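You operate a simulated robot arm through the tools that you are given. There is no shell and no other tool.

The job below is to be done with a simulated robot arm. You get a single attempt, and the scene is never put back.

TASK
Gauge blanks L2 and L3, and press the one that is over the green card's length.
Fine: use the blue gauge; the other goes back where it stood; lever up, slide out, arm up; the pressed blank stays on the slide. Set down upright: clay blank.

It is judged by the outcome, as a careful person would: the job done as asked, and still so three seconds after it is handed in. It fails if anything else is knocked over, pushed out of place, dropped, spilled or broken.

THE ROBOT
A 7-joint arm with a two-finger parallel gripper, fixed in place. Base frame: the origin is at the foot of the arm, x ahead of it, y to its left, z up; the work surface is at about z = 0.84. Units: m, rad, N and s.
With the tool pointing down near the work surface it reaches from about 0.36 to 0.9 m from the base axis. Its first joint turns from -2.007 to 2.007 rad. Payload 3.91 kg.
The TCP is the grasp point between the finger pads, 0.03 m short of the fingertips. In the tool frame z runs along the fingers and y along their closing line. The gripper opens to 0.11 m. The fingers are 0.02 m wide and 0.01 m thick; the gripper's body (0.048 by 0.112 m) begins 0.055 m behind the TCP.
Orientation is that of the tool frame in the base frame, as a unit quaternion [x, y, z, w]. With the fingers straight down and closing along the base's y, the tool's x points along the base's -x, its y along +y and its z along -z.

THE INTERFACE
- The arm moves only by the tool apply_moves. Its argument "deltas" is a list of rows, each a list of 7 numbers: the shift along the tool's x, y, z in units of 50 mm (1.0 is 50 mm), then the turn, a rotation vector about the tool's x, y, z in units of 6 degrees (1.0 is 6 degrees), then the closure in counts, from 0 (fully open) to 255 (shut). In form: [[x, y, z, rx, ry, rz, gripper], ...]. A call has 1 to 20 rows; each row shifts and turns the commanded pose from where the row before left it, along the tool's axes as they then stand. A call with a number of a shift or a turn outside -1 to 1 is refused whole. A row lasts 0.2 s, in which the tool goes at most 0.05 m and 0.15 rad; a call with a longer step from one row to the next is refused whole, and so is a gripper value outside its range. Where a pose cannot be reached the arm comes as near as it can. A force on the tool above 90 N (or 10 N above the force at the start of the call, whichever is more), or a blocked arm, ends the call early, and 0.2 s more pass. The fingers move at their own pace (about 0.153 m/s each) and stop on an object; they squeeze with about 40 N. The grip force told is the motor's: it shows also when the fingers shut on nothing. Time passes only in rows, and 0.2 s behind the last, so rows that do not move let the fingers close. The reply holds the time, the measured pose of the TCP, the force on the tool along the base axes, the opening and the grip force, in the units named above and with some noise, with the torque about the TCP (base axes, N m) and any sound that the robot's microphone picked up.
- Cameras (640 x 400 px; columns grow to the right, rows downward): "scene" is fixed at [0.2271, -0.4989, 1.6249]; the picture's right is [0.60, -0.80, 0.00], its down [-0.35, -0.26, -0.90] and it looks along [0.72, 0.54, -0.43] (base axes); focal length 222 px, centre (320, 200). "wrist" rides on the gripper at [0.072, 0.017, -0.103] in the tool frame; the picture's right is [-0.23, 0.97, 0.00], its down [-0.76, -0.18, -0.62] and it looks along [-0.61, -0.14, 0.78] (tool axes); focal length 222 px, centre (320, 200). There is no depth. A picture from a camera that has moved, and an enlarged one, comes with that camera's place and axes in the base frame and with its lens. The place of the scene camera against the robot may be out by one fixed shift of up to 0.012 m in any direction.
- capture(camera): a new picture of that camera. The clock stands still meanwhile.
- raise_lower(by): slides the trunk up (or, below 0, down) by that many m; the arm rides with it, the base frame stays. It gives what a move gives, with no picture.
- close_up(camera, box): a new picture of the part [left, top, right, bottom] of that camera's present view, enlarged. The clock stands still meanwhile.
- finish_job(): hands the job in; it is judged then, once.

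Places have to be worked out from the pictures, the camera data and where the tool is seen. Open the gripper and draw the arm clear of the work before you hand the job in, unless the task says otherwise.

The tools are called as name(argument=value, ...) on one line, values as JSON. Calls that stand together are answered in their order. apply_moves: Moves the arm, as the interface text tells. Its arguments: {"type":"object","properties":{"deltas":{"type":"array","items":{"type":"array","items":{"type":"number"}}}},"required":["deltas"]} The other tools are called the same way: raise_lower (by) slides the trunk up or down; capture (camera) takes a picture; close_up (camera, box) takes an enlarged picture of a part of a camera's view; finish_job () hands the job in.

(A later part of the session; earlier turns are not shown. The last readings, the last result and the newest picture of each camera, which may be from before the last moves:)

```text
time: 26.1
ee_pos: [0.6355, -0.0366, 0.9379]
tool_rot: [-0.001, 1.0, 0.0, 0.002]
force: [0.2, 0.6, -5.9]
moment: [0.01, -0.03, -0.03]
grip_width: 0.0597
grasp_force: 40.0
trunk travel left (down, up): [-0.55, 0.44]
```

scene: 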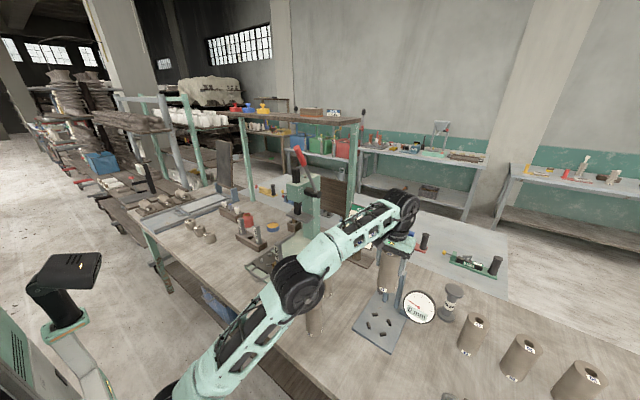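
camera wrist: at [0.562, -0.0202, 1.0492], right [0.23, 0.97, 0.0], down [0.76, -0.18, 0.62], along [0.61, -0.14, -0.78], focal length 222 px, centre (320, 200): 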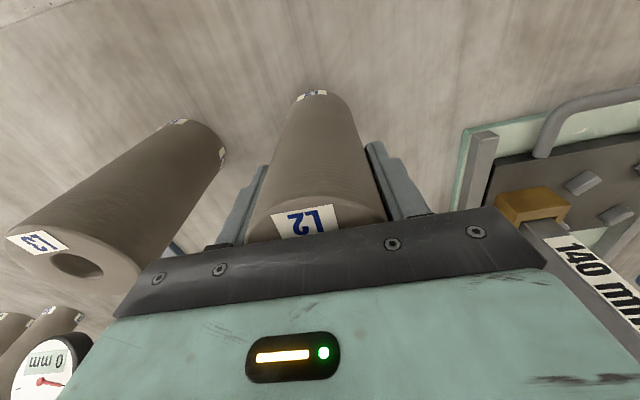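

The force still shows the full weight (about -5.6 N), so the blank isn't on the table yet. Another 1 mm down.

apply_moves(deltas=[[0, 0, 0.02, 0, 0, 0, 255], [0, 0, 0, 0, 0, 0, 255]])

```text
time: 26.7
ee_pos: [0.6339, -0.0368, 0.9367]
tool_rot: [0.0, 1.0, 0.0, 0.001]
force: [0.0, -0.3, -4.6]
moment: [-0.07, 0.03, 0.0]
grip_width: 0.0598
grasp_force: 40.3
trunk travel left (down, up): [-0.55, 0.44]
```

The load is starting to come off (-4.6 N). One more millimetre.

apply_moves(deltas=[[0, 0, 0.02, 0, 0, 0, 255], [0, 0, 0, 0, 0, 0, 255]])

```text
time: 27.3
ee_pos: [0.6353, -0.0378, 0.9364]
tool_rot: [0.001, 1.0, -0.001, 0.002]
force: [-4.0, -2.9, 18.2]
moment: [-0.34, 1.09, 0.01]
grip_width: 0.0598
grasp_force: 40.1
trunk travel left (down, up): [-0.55, 0.44]
```

L2 is firmly on the table. I'll relieve the pressure slightly, open, rise and take a look.

apply_moves(deltas=[[0, 0, -0.012, 0, 0, 0, 255], [0, 0, 0, 0, 0, 0, 200], [0, 0, 0, 0, 0, 0, 60], [0, 0, 0, 0, 0, 0, 0], [0, 0, 0, 0, 0, 0, 0], [0, 0, -0.8, 0, 0, 0, 0], [0, 0, -0.8, 0, 0, 0, 0], [0, 0, -0.8, 0, 0, 0, 0], [0, 0, 0, 0, 0, 0, 0]])

close_up(camera="wrist", box=[270, 50, 370, 170])

capture(camera="wrist")

```text
time: 29.3
ee_pos: [0.6337, -0.0366, 1.0559]
tool_rot: [-0.001, 1.0, 0.0, 0.002]
force: [0.3, -0.7, 0.0]
moment: [-0.02, 0.01, 0.01]
grip_width: 0.1102
grasp_force: 0.0
trunk travel left (down, up): [-0.55, 0.44]
```

```text
3.33 times, centred on (320, 110) of wrist
camera zoom: at [0.5622, -0.0196, 1.1601], right [0.23, 0.97, 0.0], down [0.76, -0.18, 0.63], along [0.61, -0.14, -0.78], focal length 740 px, centre (320, 500)
```

zoom: 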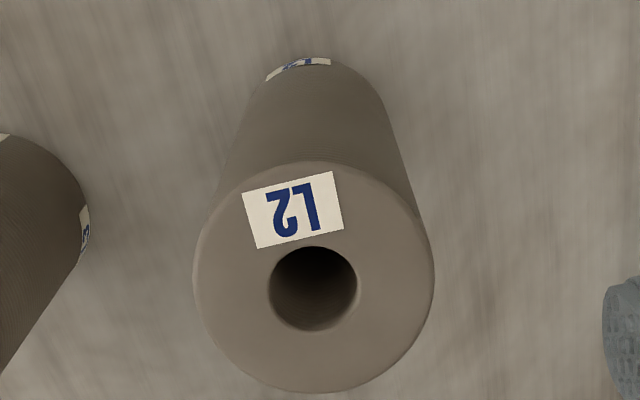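

```text
taken
camera wrist: at [0.5622, -0.0196, 1.1601], right [0.23, 0.97, 0.0], down [0.76, -0.18, 0.63], along [0.61, -0.14, -0.78], focal length 222 px, centre (320, 200)
```

wrist: 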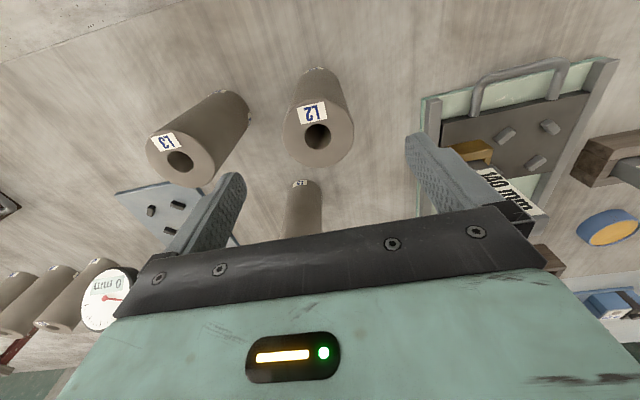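

L2 is back on its spot and upright. Now I tilt the hand 24° (fingers pointing slightly forward) at this height and check the pose.

apply_moves(deltas=[[0, 0, 0, 0, -1, 0, 0], [0, 0, 0, 0, -1, 0, 0], [0, 0, 0, 0, -1, 0, 0], [0, 0, 0, 0, -1, 0, 0], [0, 0, 0, 0, 0, 0, 0]])

capture(camera="wrist")

capture(camera="scene")

```text
time: 30.5
ee_pos: [0.6349, -0.0371, 1.057]
tool_rot: [0.0, 0.978, 0.0, 0.21]
force: [-1.1, -0.1, -0.2]
moment: [-0.02, 0.03, 0.02]
grip_width: 0.11
grasp_force: 0.0
trunk travel left (down, up): [-0.55, 0.44]
```

```text
taken
camera wrist: at [0.5262, -0.0207, 1.1218], right [0.21, 0.97, 0.09], down [0.44, -0.18, 0.88], along [0.87, -0.14, -0.46], focal length 222 px, centre (320, 200)
```

wrist: 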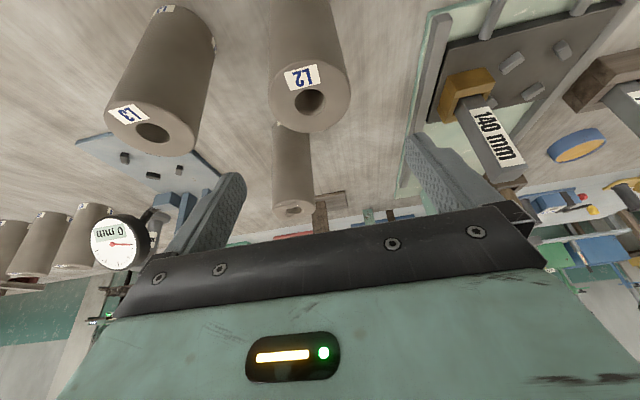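

```text
taken
```

scene: 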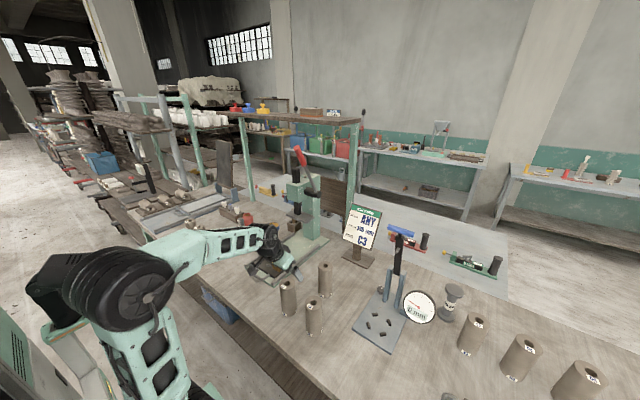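

The tilt is right (24°). I'll descend vertically onto L2 to a grasp height of about 0.95 and close.

apply_moves(deltas=[[0.29, 0, 0.65, 0, 0, 0, 0], [0.29, 0, 0.65, 0, 0, 0, 0], [0.28, 0, 0.63, 0, 0, 0, 0], [0, 0, 0, 0, 0, 0, 0]])

capture(camera="wrist")

```text
time: 31.5
ee_pos: [0.6348, -0.0355, 0.9476]
tool_rot: [0.0, 0.978, 0.0, 0.209]
force: [-0.9, -0.4, 0.9]
moment: [-0.02, 0.01, -0.01]
grip_width: 0.11
grasp_force: 0.2
trunk travel left (down, up): [-0.55, 0.44]
```

```text
taken
camera wrist: at [0.5274, -0.0205, 1.0136], right [0.21, 0.97, 0.09], down [0.44, -0.18, 0.88], along [0.87, -0.14, -0.47], focal length 222 px, centre (320, 200)
```

wrist: 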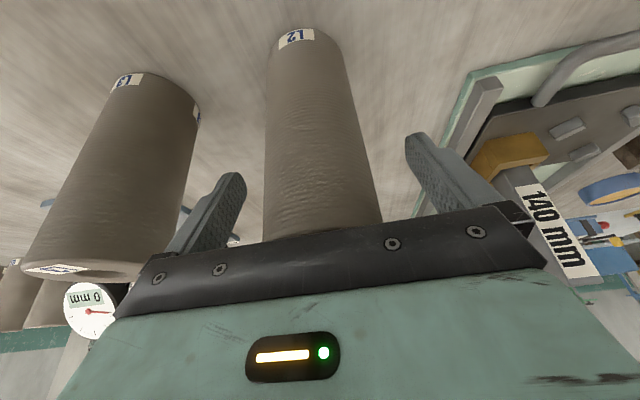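

The fingers straddle L2 properly. Closing and lifting now.

apply_moves(deltas=[[0, 0, 0, 0, 0, 0, 255], [0, 0, 0, 0, 0, 0, 255], [0, 0, 0, 0, 0, 0, 255], [0, 0, 0, 0, 0, 0, 255], [-0.16, 0, -0.37, 0, 0, 0, 255], [-0.36, 0, -0.82, 0, 0, 0, 255], [-0.36, 0, -0.82, 0, 0, 0, 255], [0, 0, 0, 0, 0, 0, 255]])

capture(camera="wrist")

capture(camera="scene")

```text
time: 33.3
ee_pos: [0.6342, -0.0372, 1.0606]
tool_rot: [0.0, 0.978, 0.0, 0.209]
force: [0.6, -0.1, -5.7]
moment: [0.0, 0.02, -0.01]
grip_width: 0.0598
grasp_force: 40.2
trunk travel left (down, up): [-0.55, 0.44]
```

```text
taken
camera wrist: at [0.5265, -0.0202, 1.1264], right [0.21, 0.97, 0.09], down [0.44, -0.18, 0.88], along [0.87, -0.14, -0.47], focal length 222 px, centre (320, 200)
```

wrist: 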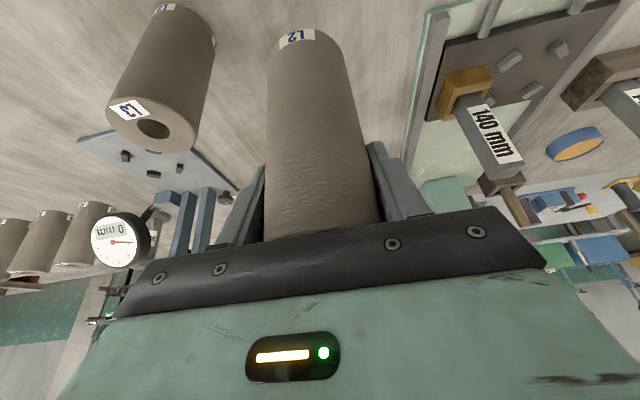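

```text
taken
```

scene: 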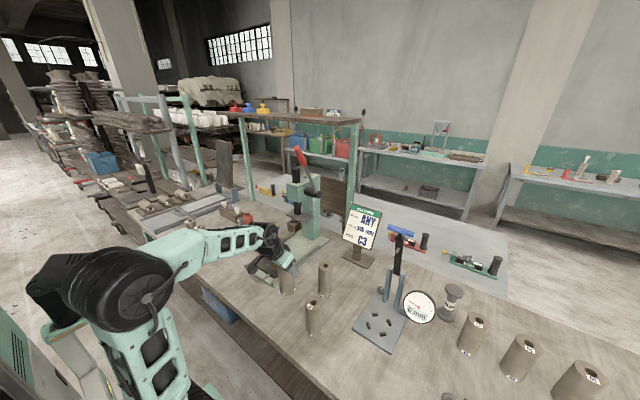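

L2 hangs plumb with zero moment. I'll raise it, carry it across at a safe height and stop over the gauge for a check.

apply_moves(deltas=[[-0.33, 0, -0.73, 0, 0, 0, 255], [-0.33, 0, -0.73, 0, 0, 0, 255], [0, -0.9, 0, 0, 0, 0, 255], [0, -0.9, 0, 0, 0, 0, 255], [0, -0.9, 0, 0, 0, 0, 255], [0, -0.9, 0, 0, 0, 0, 255], [0, -0.9, 0, 0, 0, 0, 255], [0, -0.9, 0, 0, 0, 0, 255], [0, -0.88, 0, 0, 0, 0, 255], [-0.88, 0, 0.39, 0, 0, 0, 255], [-0.88, 0, 0.39, 0, 0, 0, 255], [-0.88, 0, 0.39, 0, 0, 0, 255], [0, 0, 0, 0, 0, 0, 255]])

capture(camera="wrist")

close_up(camera="scene", box=[340, 180, 480, 360])

```text
time: 36.1
ee_pos: [0.777, -0.3521, 1.1415]
tool_rot: [0.0, 0.978, 0.0, 0.209]
force: [0.1, 0.4, -3.9]
moment: [0.01, -0.01, 0.0]
grip_width: 0.0596
grasp_force: 39.7
trunk travel left (down, up): [-0.55, 0.44]
```

```text
taken
camera wrist: at [0.6688, -0.3358, 1.2066], right [0.21, 0.97, 0.09], down [0.44, -0.18, 0.88], along [0.87, -0.14, -0.47], focal length 222 px, centre (320, 200)
```

wrist: 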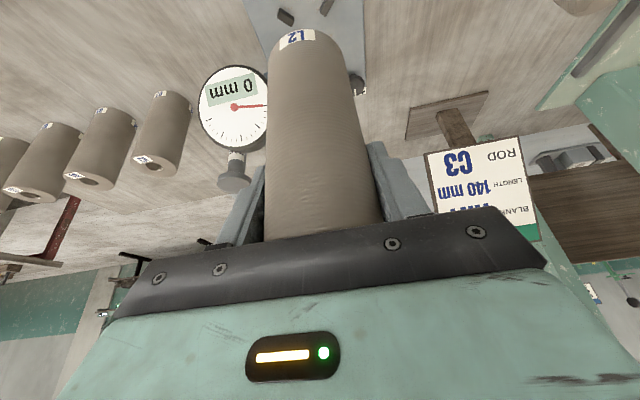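

```text
2.22 times, centred on (410, 270) of scene
camera zoom: at [0.2271, -0.4989, 1.6249], right [0.6, -0.8, 0.0], down [-0.35, -0.26, -0.9], along [0.72, 0.54, -0.43], focal length 493 px, centre (120, 44)
```

zoom: 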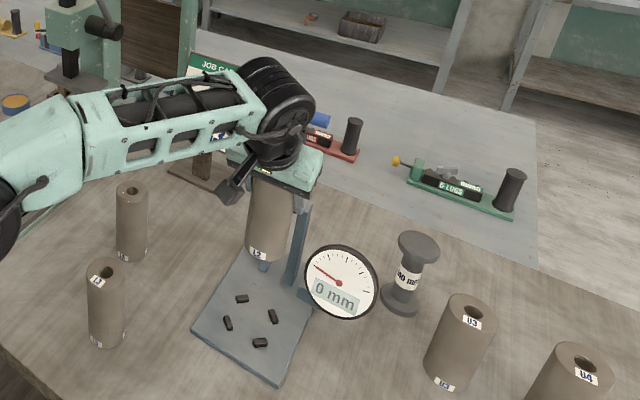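

Measured TCP is (0.777, -0.352) against the peg centre at (0.779, -0.351). I'll correct by about 2 mm and lower until the blank's bottom is just above the pegs.

apply_moves(deltas=[[0.273, 0.008, 0.645, 0, 0, 0, 255], [0.273, 0.008, 0.645, 0, 0, 0, 255], [0.273, 0.008, 0.645, 0, 0, 0, 255], [0.273, 0.008, 0.645, 0, 0, 0, 255], [0, 0, 0, 0, 0, 0, 255]])

capture(camera="wrist")

close_up(camera="scene", box=[340, 200, 460, 350])

```text
time: 37.3
ee_pos: [0.7769, -0.3451, 1.0018]
tool_rot: [0.0, 0.978, 0.0, 0.209]
force: [-0.3, -0.3, -6.0]
moment: [0.0, 0.01, 0.0]
grip_width: 0.0597
grasp_force: 40.3
trunk travel left (down, up): [-0.55, 0.44]
```

```text
taken
camera wrist: at [0.6698, -0.3291, 1.0687], right [0.21, 0.97, 0.09], down [0.44, -0.18, 0.88], along [0.87, -0.14, -0.47], focal length 222 px, centre (320, 200)
```

wrist: 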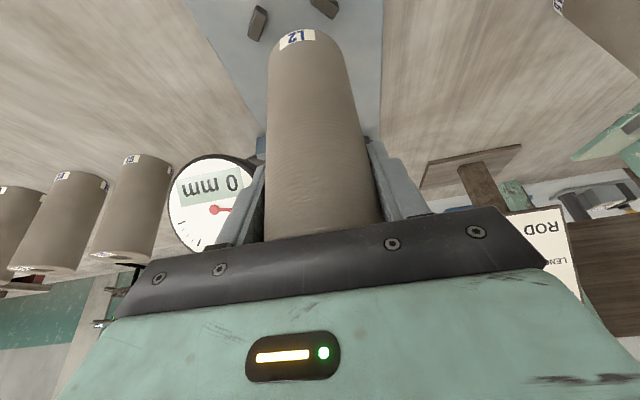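

```text
2.67 times, centred on (400, 275) of scene
camera zoom: at [0.2271, -0.4989, 1.6249], right [0.6, -0.8, 0.0], down [-0.35, -0.26, -0.9], along [0.72, 0.54, -0.43], focal length 591 px, centre (107, 0)
```

zoom: 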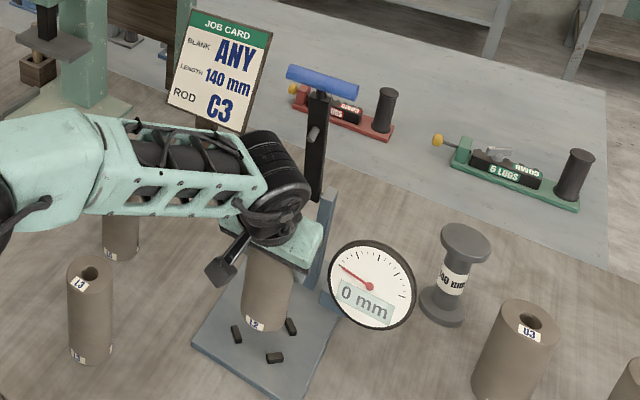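

The reading shows y at -0.3455, which is more shift than I commanded. I'll wait a moment and re-read before doing anything.

apply_moves(deltas=[[0, 0, 0, 0, 0, 0, 255], [0, 0, 0, 0, 0, 0, 255]])

close_up(camera="wrist", box=[200, 0, 400, 120])

close_up(camera="scene", box=[380, 285, 440, 345])

```text
time: 37.9
ee_pos: [0.7788, -0.3447, 1.003]
tool_rot: [-0.001, 0.978, 0.0, 0.209]
force: [-0.1, -0.4, -5.7]
moment: [-0.02, -0.03, -0.02]
grip_width: 0.0595
grasp_force: 40.0
trunk travel left (down, up): [-0.55, 0.44]
```

```text
3.20 times, centred on (300, 60) of wrist
camera zoom: at [0.6699, -0.3292, 1.0689], right [0.21, 0.97, 0.09], down [0.44, -0.18, 0.88], along [0.87, -0.14, -0.47], focal length 711 px, centre (384, 648)
```

zoom: 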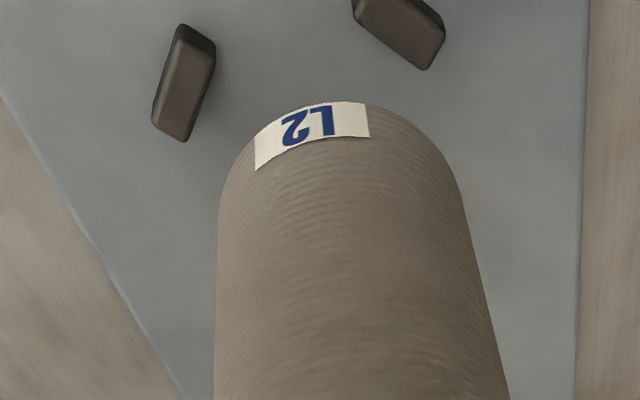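

```text
6.67 times, centred on (410, 315) of scene
camera zoom: at [0.2271, -0.4989, 1.6249], right [0.6, -0.8, 0.0], down [-0.35, -0.26, -0.9], along [0.72, 0.54, -0.43], focal length 1478 px, centre (-280, -567)
```

zoom: 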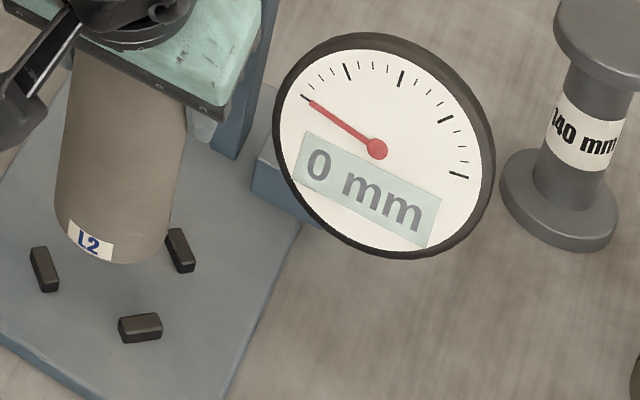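

The y offset is real (-0.3455 against the pegs at -0.351). I'll check the whole scene to be sure no link of the arm is touching anything.

capture(camera="scene")

close_up(camera="scene", box=[200, 200, 420, 350])

```text
taken
```

scene: 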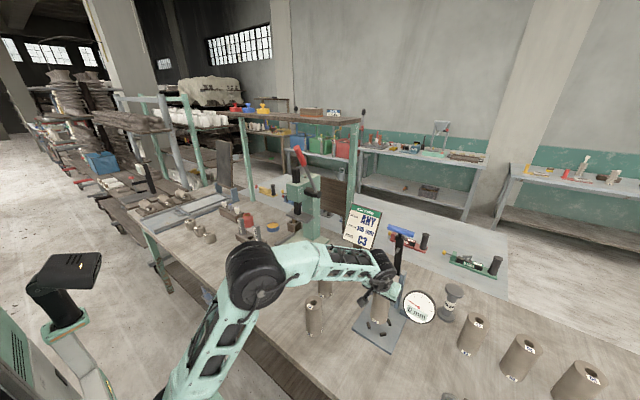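

```text
2.67 times, centred on (310, 275) of scene
camera zoom: at [0.2271, -0.4989, 1.6249], right [0.6, -0.8, 0.0], down [-0.35, -0.26, -0.9], along [0.72, 0.54, -0.43], focal length 591 px, centre (347, 0)
```

zoom: 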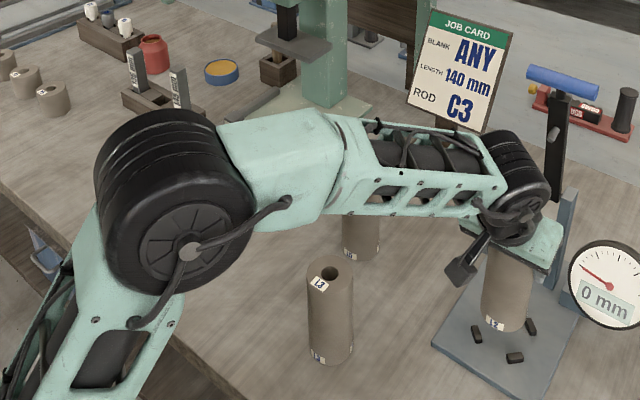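

Nothing is touching and L3/L5 stand undisturbed. I'll correct y by -5.5 mm and x by +1.5 mm and re-check.

apply_moves(deltas=[[-0.027, -0.11, 0.012, 0, 0, 0, 255], [0, 0, 0, 0, 0, 0, 255]])

close_up(camera="wrist", box=[200, 0, 400, 120])

close_up(camera="scene", box=[350, 275, 420, 345])

```text
time: 38.5
ee_pos: [0.7797, -0.3537, 1.0039]
tool_rot: [0.0, 0.978, 0.001, 0.209]
force: [-0.4, 0.5, -5.6]
moment: [0.02, -0.02, -0.01]
grip_width: 0.0598
grasp_force: 39.7
trunk travel left (down, up): [-0.55, 0.44]
```

```text
3.20 times, centred on (300, 60) of wrist
camera zoom: at [0.6717, -0.336, 1.0684], right [0.21, 0.97, 0.09], down [0.44, -0.18, 0.88], along [0.87, -0.14, -0.47], focal length 711 px, centre (384, 648)
```

zoom: 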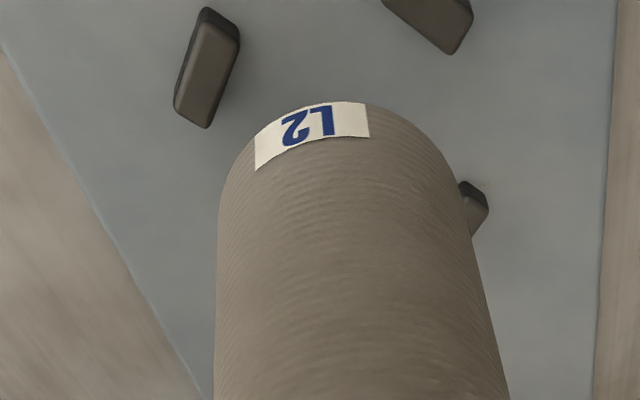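

```text
5.71 times, centred on (385, 310) of scene
camera zoom: at [0.2271, -0.4989, 1.6249], right [0.6, -0.8, 0.0], down [-0.35, -0.26, -0.9], along [0.72, 0.54, -0.43], focal length 1267 px, centre (-51, -429)
```

zoom: 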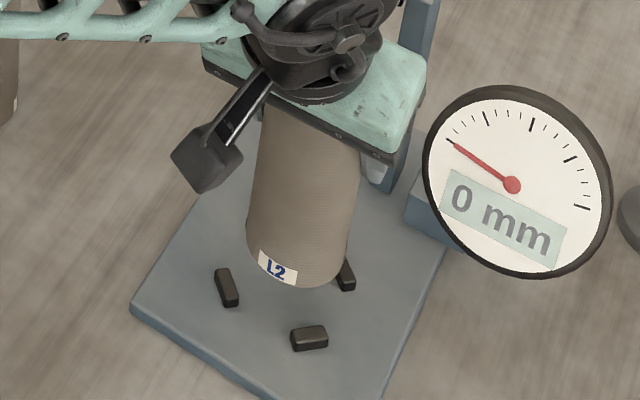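

Now the TCP is at (0.7795, -0.353), about 2 mm short in y. I'll nudge +1.5 mm while lowering another 20 mm, then check again.

apply_moves(deltas=[[0.08, 0.03, 0.18, 0, 0, 0, 255], [0.08, 0, 0.18, 0, 0, 0, 255], [0, 0, 0, 0, 0, 0, 255]])

close_up(camera="wrist", box=[200, 0, 400, 120])

close_up(camera="scene", box=[350, 275, 420, 345])

```text
time: 39.3
ee_pos: [0.7807, -0.3512, 0.9819]
tool_rot: [0.0, 0.978, 0.0, 0.208]
force: [-0.3, -0.1, -4.8]
moment: [0.01, 0.01, -0.03]
grip_width: 0.0598
grasp_force: 40.2
trunk travel left (down, up): [-0.55, 0.44]
```

```text
3.20 times, centred on (300, 60) of wrist
camera zoom: at [0.6737, -0.3351, 1.0476], right [0.21, 0.97, 0.09], down [0.44, -0.18, 0.88], along [0.87, -0.14, -0.47], focal length 711 px, centre (384, 648)
```

zoom: 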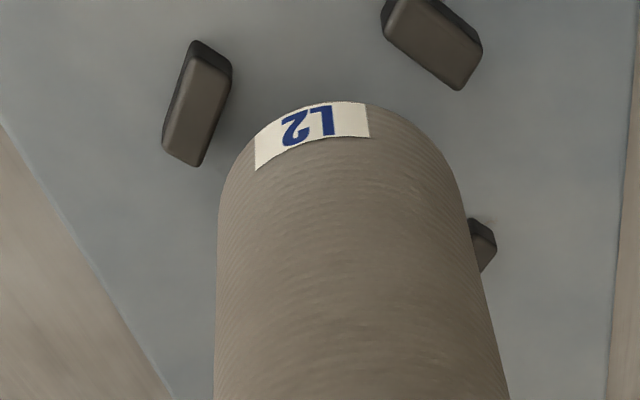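

```text
5.71 times, centred on (385, 310) of scene
camera zoom: at [0.2271, -0.4989, 1.6249], right [0.6, -0.8, 0.0], down [-0.35, -0.26, -0.9], along [0.72, 0.54, -0.43], focal length 1267 px, centre (-51, -429)
```

zoom: 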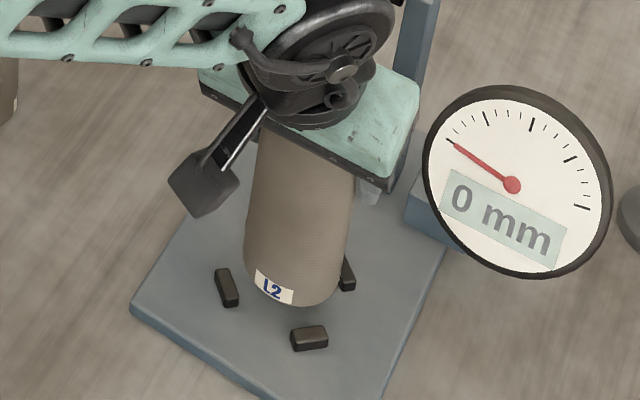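

The blank is within about 1.5 mm of the peg centre. I'll lower 12 mm so the bottom enters between the pegs and check the force.

apply_moves(deltas=[[0.068, 0.008, 0.1, 0, 0, 0, 255], [0.05, 0, 0.11, 0, 0, 0, 255], [0, 0, 0, 0, 0, 0, 255]])

close_up(camera="scene", box=[350, 275, 420, 345])

close_up(camera="wrist", box=[200, 0, 400, 120])

```text
time: 40.1
ee_pos: [0.7811, -0.3505, 0.968]
tool_rot: [-0.001, 0.978, 0.001, 0.209]
force: [0.3, 0.4, -5.0]
moment: [-0.01, 0.0, 0.0]
grip_width: 0.0597
grasp_force: 40.2
trunk travel left (down, up): [-0.55, 0.44]
```

```text
5.71 times, centred on (385, 310) of scene
camera zoom: at [0.2271, -0.4989, 1.6249], right [0.6, -0.8, 0.0], down [-0.35, -0.26, -0.9], along [0.72, 0.54, -0.43], focal length 1267 px, centre (-51, -429)
```

zoom: 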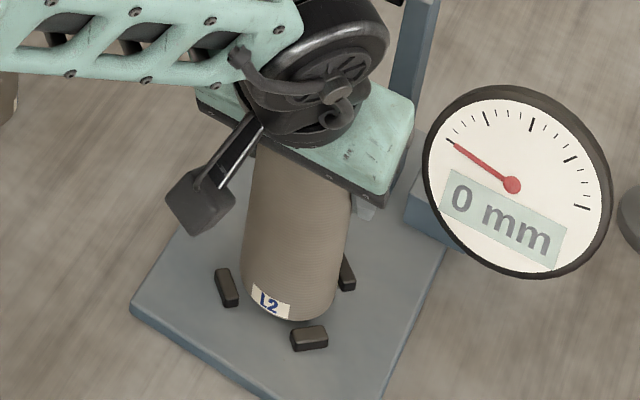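

```text
3.20 times, centred on (300, 60) of wrist
camera zoom: at [0.6733, -0.3347, 1.0342], right [0.21, 0.97, 0.09], down [0.44, -0.18, 0.88], along [0.87, -0.14, -0.47], focal length 711 px, centre (384, 648)
```

zoom: 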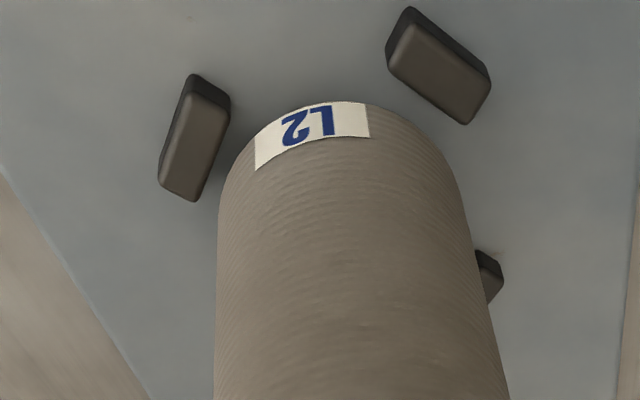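

The blank is entering cleanly between the pegs with no contact yet. I'll lower 5 mm more.

apply_moves(deltas=[[0.041, 0, 0.091, 0, 0, 0, 255], [0, 0, 0, 0, 0, 0, 255]])

```text
time: 40.7
ee_pos: [0.7814, -0.3525, 0.9635]
tool_rot: [0.001, 0.978, 0.0, 0.209]
force: [0.7, -0.2, -5.8]
moment: [0.01, 0.02, -0.04]
grip_width: 0.06
grasp_force: 40.3
trunk travel left (down, up): [-0.55, 0.44]
```

Still hanging free (-5.8 N) at z≈0.9635. Next a 2 mm step, then 1 mm steps.

apply_moves(deltas=[[0.016, 0, 0.037, 0, 0, 0, 255], [0, 0, 0, 0, 0, 0, 255]])

```text
time: 41.3
ee_pos: [0.7813, -0.3535, 0.9607]
tool_rot: [0.0, 0.978, -0.001, 0.209]
force: [0.3, -0.3, -6.0]
moment: [-0.02, 0.0, 0.01]
grip_width: 0.0597
grasp_force: 39.9
trunk travel left (down, up): [-0.55, 0.44]
```

Still free at 0.961, so a further 1.5 mm.

apply_moves(deltas=[[0.012, 0.015, 0.027, 0, 0, 0, 255], [0, 0, 0, 0, 0, 0, 255]])

close_up(camera="wrist", box=[200, 0, 400, 120])

```text
time: 41.9
ee_pos: [0.7819, -0.3525, 0.9612]
tool_rot: [0.0, 0.978, 0.0, 0.209]
force: [-1.0, -0.1, -5.3]
moment: [-0.03, 0.01, -0.01]
grip_width: 0.0601
grasp_force: 40.1
trunk travel left (down, up): [-0.55, 0.44]
```

```text
3.20 times, centred on (300, 60) of wrist
camera zoom: at [0.6744, -0.3356, 1.0258], right [0.21, 0.97, 0.09], down [0.44, -0.18, 0.88], along [0.87, -0.14, -0.47], focal length 711 px, centre (384, 648)
```

zoom: 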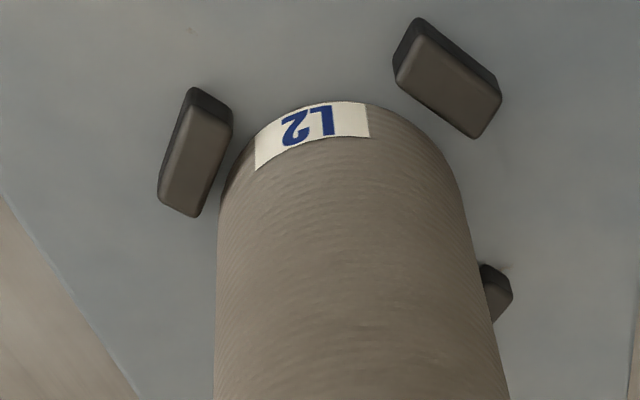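

There's slightly less gap to the left peg, so I'll nudge +1 mm in y and continue down by 1.5 mm.

apply_moves(deltas=[[0.012, 0.025, 0.027, 0, 0, 0, 255], [0, 0, 0, 0, 0, 0, 255]])

```text
time: 42.5
ee_pos: [0.7815, -0.351, 0.9595]
tool_rot: [0.0, 0.977, -0.001, 0.211]
force: [1.8, -3.3, 3.0]
moment: [-0.22, 0.08, 0.09]
grip_width: 0.0597
grasp_force: 39.6
trunk travel left (down, up): [-0.55, 0.44]
```

Contact: +3 N with small moments, so L2 is standing on the gauge plate. I'll open and back off along the tool axis.

apply_moves(deltas=[[0, 0, 0, 0, 0, 0, 200], [0, 0, 0, 0, 0, 0, 80], [0, 0, 0, 0, 0, 0, 60], [0, 0, 0, 0, 0, 0, 60], [0, 0, -0.5, 0, 0, 0, 60], [0, 0, -0.9, 0, 0, 0, 60], [0, 0, -0.9, 0, 0, 0, 60], [0, 0, 0, 0, 0, 0, 60]])

capture(camera="wrist")

close_up(camera="scene", box=[340, 200, 460, 350])

```text
time: 44.3
ee_pos: [0.7371, -0.3522, 1.0617]
tool_rot: [-0.001, 0.978, -0.001, 0.209]
force: [0.2, 0.6, 0.6]
moment: [-0.03, -0.01, -0.01]
grip_width: 0.0839
grasp_force: 0.1
trunk travel left (down, up): [-0.55, 0.44]
```

```text
taken
camera wrist: at [0.6292, -0.3354, 1.1276], right [0.21, 0.97, 0.09], down [0.44, -0.18, 0.88], along [0.87, -0.14, -0.47], focal length 222 px, centre (320, 200)
```

wrist: 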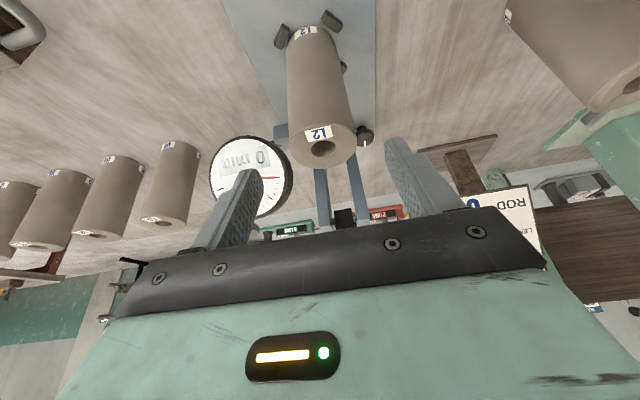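

```text
2.67 times, centred on (400, 275) of scene
camera zoom: at [0.2271, -0.4989, 1.6249], right [0.6, -0.8, 0.0], down [-0.35, -0.26, -0.9], along [0.72, 0.54, -0.43], focal length 591 px, centre (107, 0)
```

zoom: 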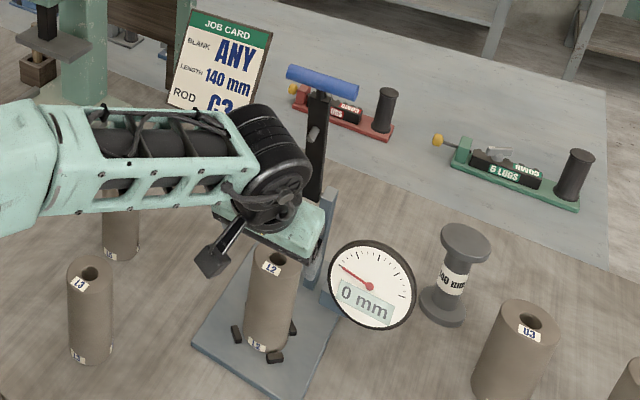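

L2 stands between the pegs and the dial still reads 0 mm. I'll raise the trunk to get a good look at the gauge's arm and handle before lowering it.

raise_lower(by=0.15)

apply_moves(deltas=[[0.5, 0.7, 0, 0, 0, 0, 60], [0.5, 0.7, 0, 0, 0, 0, 60], [0, 0, -0.9, 0, 0, 0, 60], [0, 0, -0.9, 0, 0, 0, 60], [0, 0, 0, 0, 0, 0, 60]])

capture(camera="wrist")

capture(camera="scene")

```text
time: 46.1
ee_pos: [0.7365, -0.3518, 1.2122]
tool_rot: [-0.001, 0.978, 0.001, 0.209]
force: [-0.1, -0.2, 0.1]
moment: [0.02, -0.03, 0.0]
grip_width: 0.0841
grasp_force: 0.0
trunk travel left (down, up): [-0.7, 0.29]
```

```text
time: 47.3
ee_pos: [0.6566, -0.2826, 1.274]
tool_rot: [0.0, 0.978, 0.0, 0.209]
force: [0.8, 0.0, -0.2]
moment: [0.01, 0.02, 0.01]
grip_width: 0.084
grasp_force: 0.1
trunk travel left (down, up): [-0.7, 0.29]
```

```text
taken
camera wrist: at [0.5461, -0.2659, 1.3399], right [0.21, 0.97, 0.09], down [0.44, -0.18, 0.88], along [0.87, -0.14, -0.47], focal length 222 px, centre (320, 200)
```

wrist: 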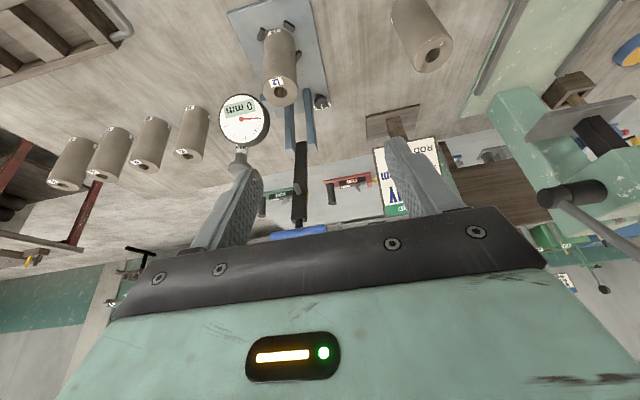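

```text
taken
```

scene: 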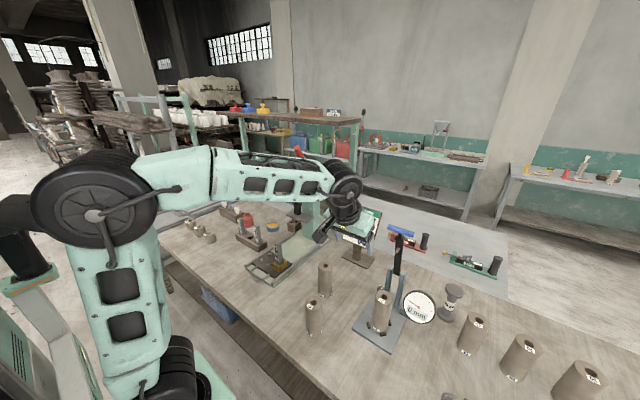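

Good view of the gauge arm. I'll zoom in to measure the handle, arm and pivot.

close_up(camera="wrist", box=[230, 90, 350, 240])

close_up(camera="scene", box=[360, 215, 450, 345])

close_up(camera="wrist", box=[460, 60, 640, 300])

```text
2.67 times, centred on (290, 165) of wrist
camera zoom: at [0.5461, -0.2659, 1.3399], right [0.21, 0.97, 0.09], down [0.44, -0.18, 0.88], along [0.87, -0.14, -0.47], focal length 592 px, centre (400, 293)
```

zoom: 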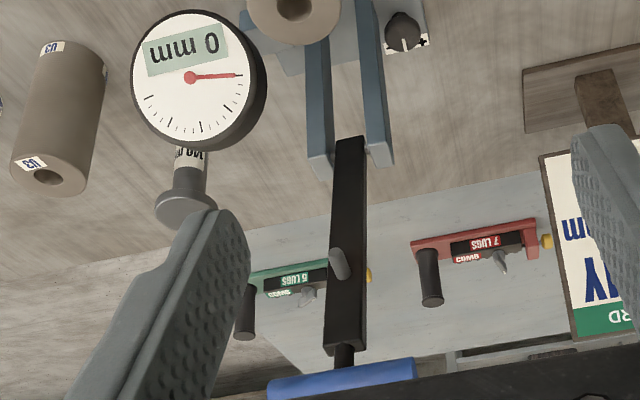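

```text
3.08 times, centred on (405, 280) of scene
camera zoom: at [0.2271, -0.4989, 1.6249], right [0.6, -0.8, 0.0], down [-0.35, -0.26, -0.9], along [0.72, 0.54, -0.43], focal length 682 px, centre (58, -46)
```

zoom: 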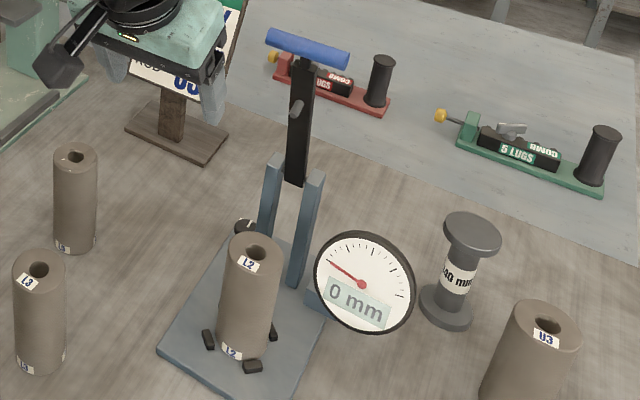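

```text
1.67 times, centred on (550, 180) of wrist
camera zoom: at [0.5461, -0.2659, 1.3399], right [0.21, 0.97, 0.09], down [0.44, -0.18, 0.88], along [0.87, -0.14, -0.47], focal length 370 px, centre (-63, 233)
```

zoom: 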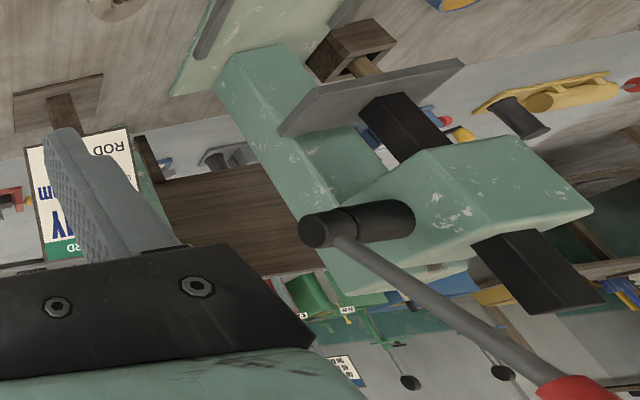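

From this view the handle bar is at about (0.843, -0.351, 1.226), the pivot near (0.893, 1.015), and the arm leans about 13° forward when up. I'll close the fingers, tilt to 45°, and move to a point above and behind the handle. From there I can draw it down with the closed fingers on its +y half.

apply_moves(deltas=[[0, 0, 0, 0, -1, 0, 255], [0, 0, 0, 0, -1, 0, 255], [0, 0, 0, 0, -1, 0, 255], [0, 0, 0, 0, -0.5, 0, 255], [-0.737, -0.2, 0.228, 0, 0, 0, 255], [-0.737, -0.2, 0.228, 0, 0, 0, 255], [-0.737, -0.2, 0.228, 0, 0, 0, 255], [-0.737, -0.2, 0.228, 0, 0, 0, 255], [0, 0, 0, 0, 0, 0, 255]])

capture(camera="wrist")

capture(camera="scene")

```text
time: 49.3
ee_pos: [0.7908, -0.3218, 1.3451]
tool_rot: [-0.001, 0.923, 0.001, 0.384]
force: [0.4, 0.4, -0.4]
moment: [-0.03, -0.02, -0.01]
grip_width: 0.0
grasp_force: 38.4
trunk travel left (down, up): [-0.7, 0.29]
```

```text
taken
camera wrist: at [0.6672, -0.3058, 1.3668], right [0.16, 0.97, 0.16], down [0.1, -0.18, 0.98], along [0.98, -0.14, -0.12], focal length 222 px, centre (320, 200)
```

wrist: 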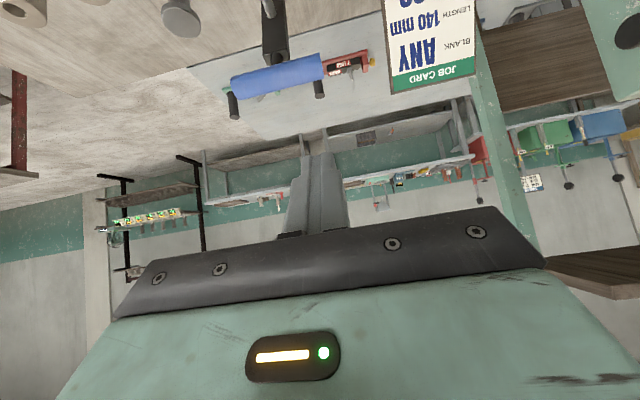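

```text
taken
```

scene: 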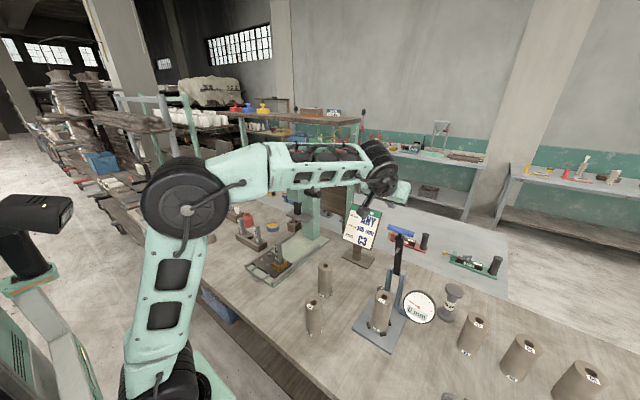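

The handle bar is clearly seen: centre about (0.846, -0.354, 1.229), from y=-0.395 to -0.313. I'll advance along the tool axis to a point behind and above its +y half, with about 3 cm clearance.

apply_moves(deltas=[[-0.043, -0.03, 0.8, 0, 0, 0, 255], [-0.043, -0.03, 0.8, 0, 0, 0, 255], [-0.043, -0.03, 0.8, 0, 0, 0, 255], [0, 0, 0, 0, 0, 0, 255]])

capture(camera="wrist")

close_up(camera="scene", box=[330, 140, 470, 300])

```text
time: 50.3
ee_pos: [0.883, -0.3256, 1.2616]
tool_rot: [0.0, 0.923, -0.001, 0.384]
force: [-0.5, -0.5, 0.5]
moment: [-0.02, 0.03, 0.0]
grip_width: 0.0001
grasp_force: 37.4
trunk travel left (down, up): [-0.7, 0.29]
```

```text
taken
camera wrist: at [0.7592, -0.3088, 1.2851], right [0.16, 0.97, 0.16], down [0.1, -0.18, 0.98], along [0.98, -0.14, -0.12], focal length 222 px, centre (320, 200)
```

wrist: 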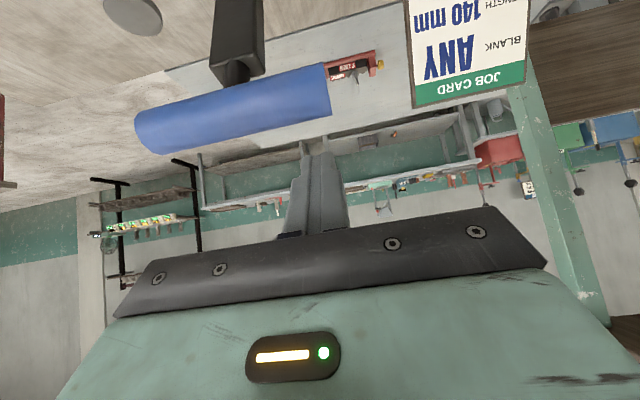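

```text
2.50 times, centred on (400, 220) of scene
camera zoom: at [0.2271, -0.4989, 1.6249], right [0.6, -0.8, 0.0], down [-0.35, -0.26, -0.9], along [0.72, 0.54, -0.43], focal length 554 px, centre (120, 150)
```

zoom: 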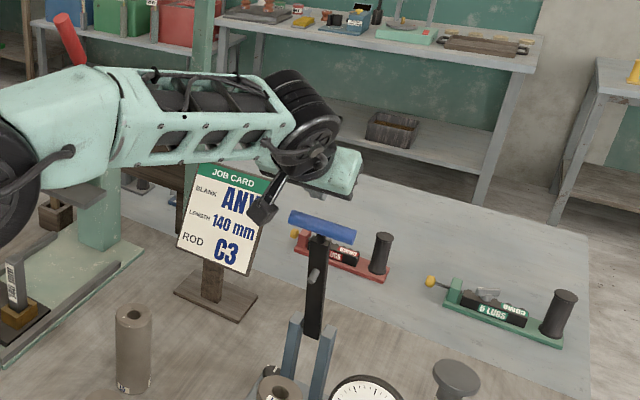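

The closed fingers are positioned behind the bar's right half with a clear gap. I'll draw it towards me gently, first to about 20° of lean, and check how it responds.

apply_moves(deltas=[[0.3, 0, -0.03, 0, 0, 0, 255], [0.28, 0, -0.03, 0, 0, 0, 255], [0.26, 0, -0.14, 0, 0, 0, 255], [0.26, 0, -0.14, 0, 0, 0, 255], [0, 0, 0, 0, 0, 0, 255]])

capture(camera="wrist")

close_up(camera="scene", box=[330, 160, 470, 340])

```text
time: 51.5
ee_pos: [0.8301, -0.3252, 1.2393]
tool_rot: [0.0, 0.923, 0.0, 0.384]
force: [-0.1, -0.4, 1.6]
moment: [0.0, 0.01, 0.03]
grip_width: 0.0
grasp_force: 37.8
trunk travel left (down, up): [-0.7, 0.29]
```

```text
taken
camera wrist: at [0.7058, -0.309, 1.2612], right [0.16, 0.97, 0.16], down [0.1, -0.18, 0.98], along [0.98, -0.14, -0.12], focal length 222 px, centre (320, 200)
```

wrist: 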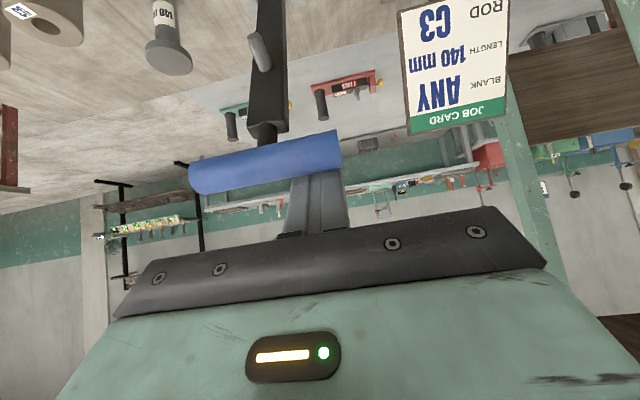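

```text
2.22 times, centred on (400, 250) of scene
camera zoom: at [0.2271, -0.4989, 1.6249], right [0.6, -0.8, 0.0], down [-0.35, -0.26, -0.9], along [0.72, 0.54, -0.43], focal length 493 px, centre (142, 89)
```

zoom: 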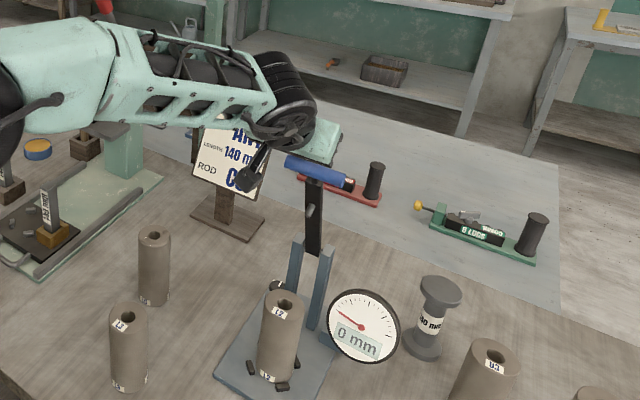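

The handle follows (now at about 19–20° of lean) with hardly any force. I'll continue along the arc to about 50°.

apply_moves(deltas=[[0.359, 0, -0.131, 0, 0, 0, 255], [0.359, 0, -0.131, 0, 0, 0, 255], [0.376, 0, -0.066, 0, 0, 0, 255], [0.376, 0, -0.066, 0, 0, 0, 255], [0.382, 0, 0, 0, 0, 0, 255], [0.382, 0, 0, 0, 0, 0, 255], [0, 0, 0, 0, 0, 0, 255]])

capture(camera="wrist")

close_up(camera="scene", box=[330, 160, 470, 340])

```text
time: 53.1
ee_pos: [0.7374, -0.3266, 1.1715]
tool_rot: [-0.001, 0.923, 0.0, 0.384]
force: [0.9, 0.1, 0.4]
moment: [-0.02, -0.01, -0.03]
grip_width: 0.0001
grasp_force: 37.7
trunk travel left (down, up): [-0.7, 0.29]
```

```text
taken
camera wrist: at [0.6124, -0.3098, 1.1948], right [0.16, 0.97, 0.16], down [0.1, -0.18, 0.98], along [0.98, -0.14, -0.12], focal length 222 px, centre (320, 200)
```

wrist: 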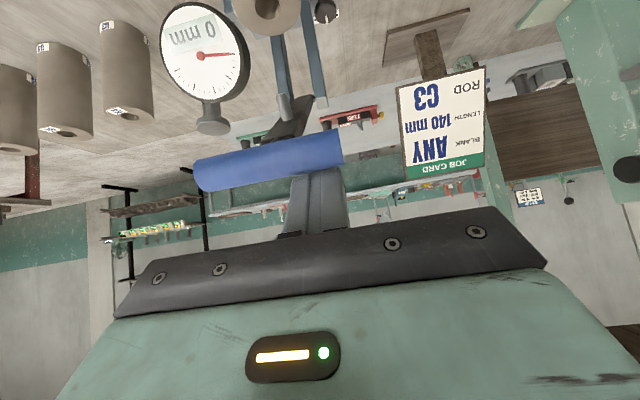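

```text
2.22 times, centred on (400, 250) of scene
camera zoom: at [0.2271, -0.4989, 1.6249], right [0.6, -0.8, 0.0], down [-0.35, -0.26, -0.9], along [0.72, 0.54, -0.43], focal length 493 px, centre (142, 89)
```

zoom: 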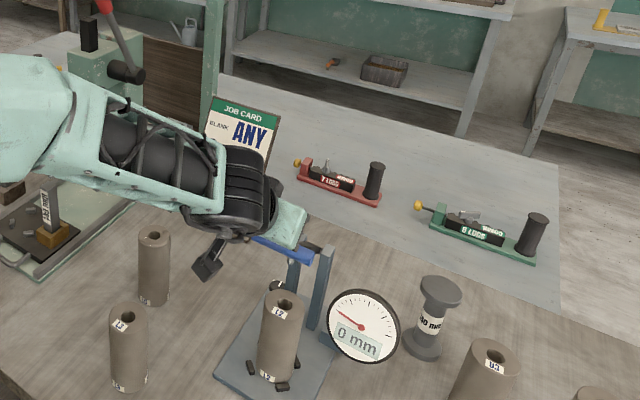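

It tracks smoothly with negligible force. I'll go on to about 75°.

apply_moves(deltas=[[0.376, 0, 0.066, 0, 0, 0, 255], [0.376, 0, 0.066, 0, 0, 0, 255], [0.359, 0, 0.131, 0, 0, 0, 255], [0.359, 0, 0.131, 0, 0, 0, 255], [0.331, 0, 0.191, 0, 0, 0, 255], [0, 0, 0, 0, 0, 0, 255]])

capture(camera="wrist")

capture(camera="scene")

close_up(camera="scene", box=[340, 220, 460, 350])

```text
time: 54.5
ee_pos: [0.6928, -0.3248, 1.0908]
tool_rot: [0.0, 0.923, 0.0, 0.384]
force: [-0.9, 0.1, 0.1]
moment: [0.05, 0.01, -0.06]
grip_width: 0.0
grasp_force: 37.7
trunk travel left (down, up): [-0.7, 0.29]
```

```text
taken
camera wrist: at [0.568, -0.3087, 1.1129], right [0.16, 0.97, 0.16], down [0.1, -0.18, 0.98], along [0.98, -0.14, -0.12], focal length 222 px, centre (320, 200)
```

wrist: 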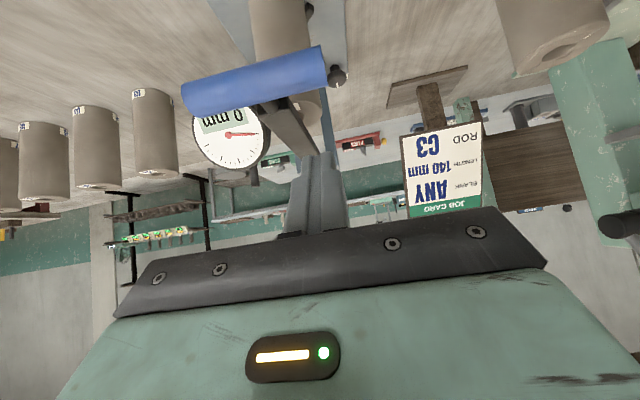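

```text
taken
```

scene: 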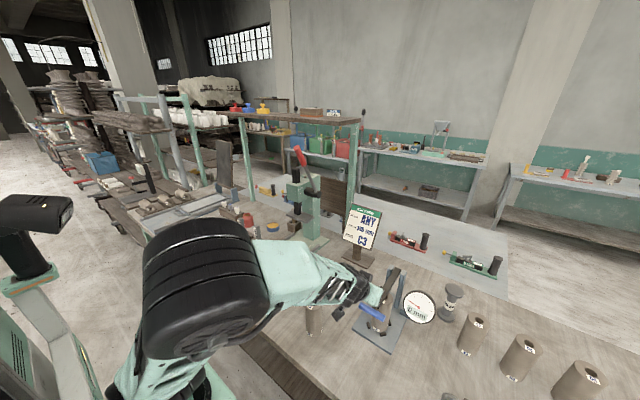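

```text
3.08 times, centred on (400, 285) of scene
camera zoom: at [0.2271, -0.4989, 1.6249], right [0.6, -0.8, 0.0], down [-0.35, -0.26, -0.9], along [0.72, 0.54, -0.43], focal length 682 px, centre (74, -62)
```

zoom: 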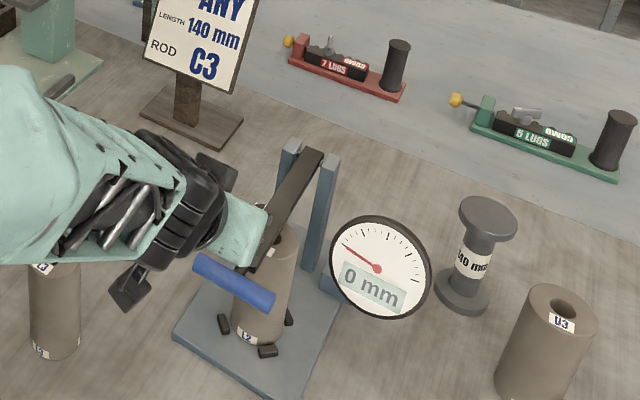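

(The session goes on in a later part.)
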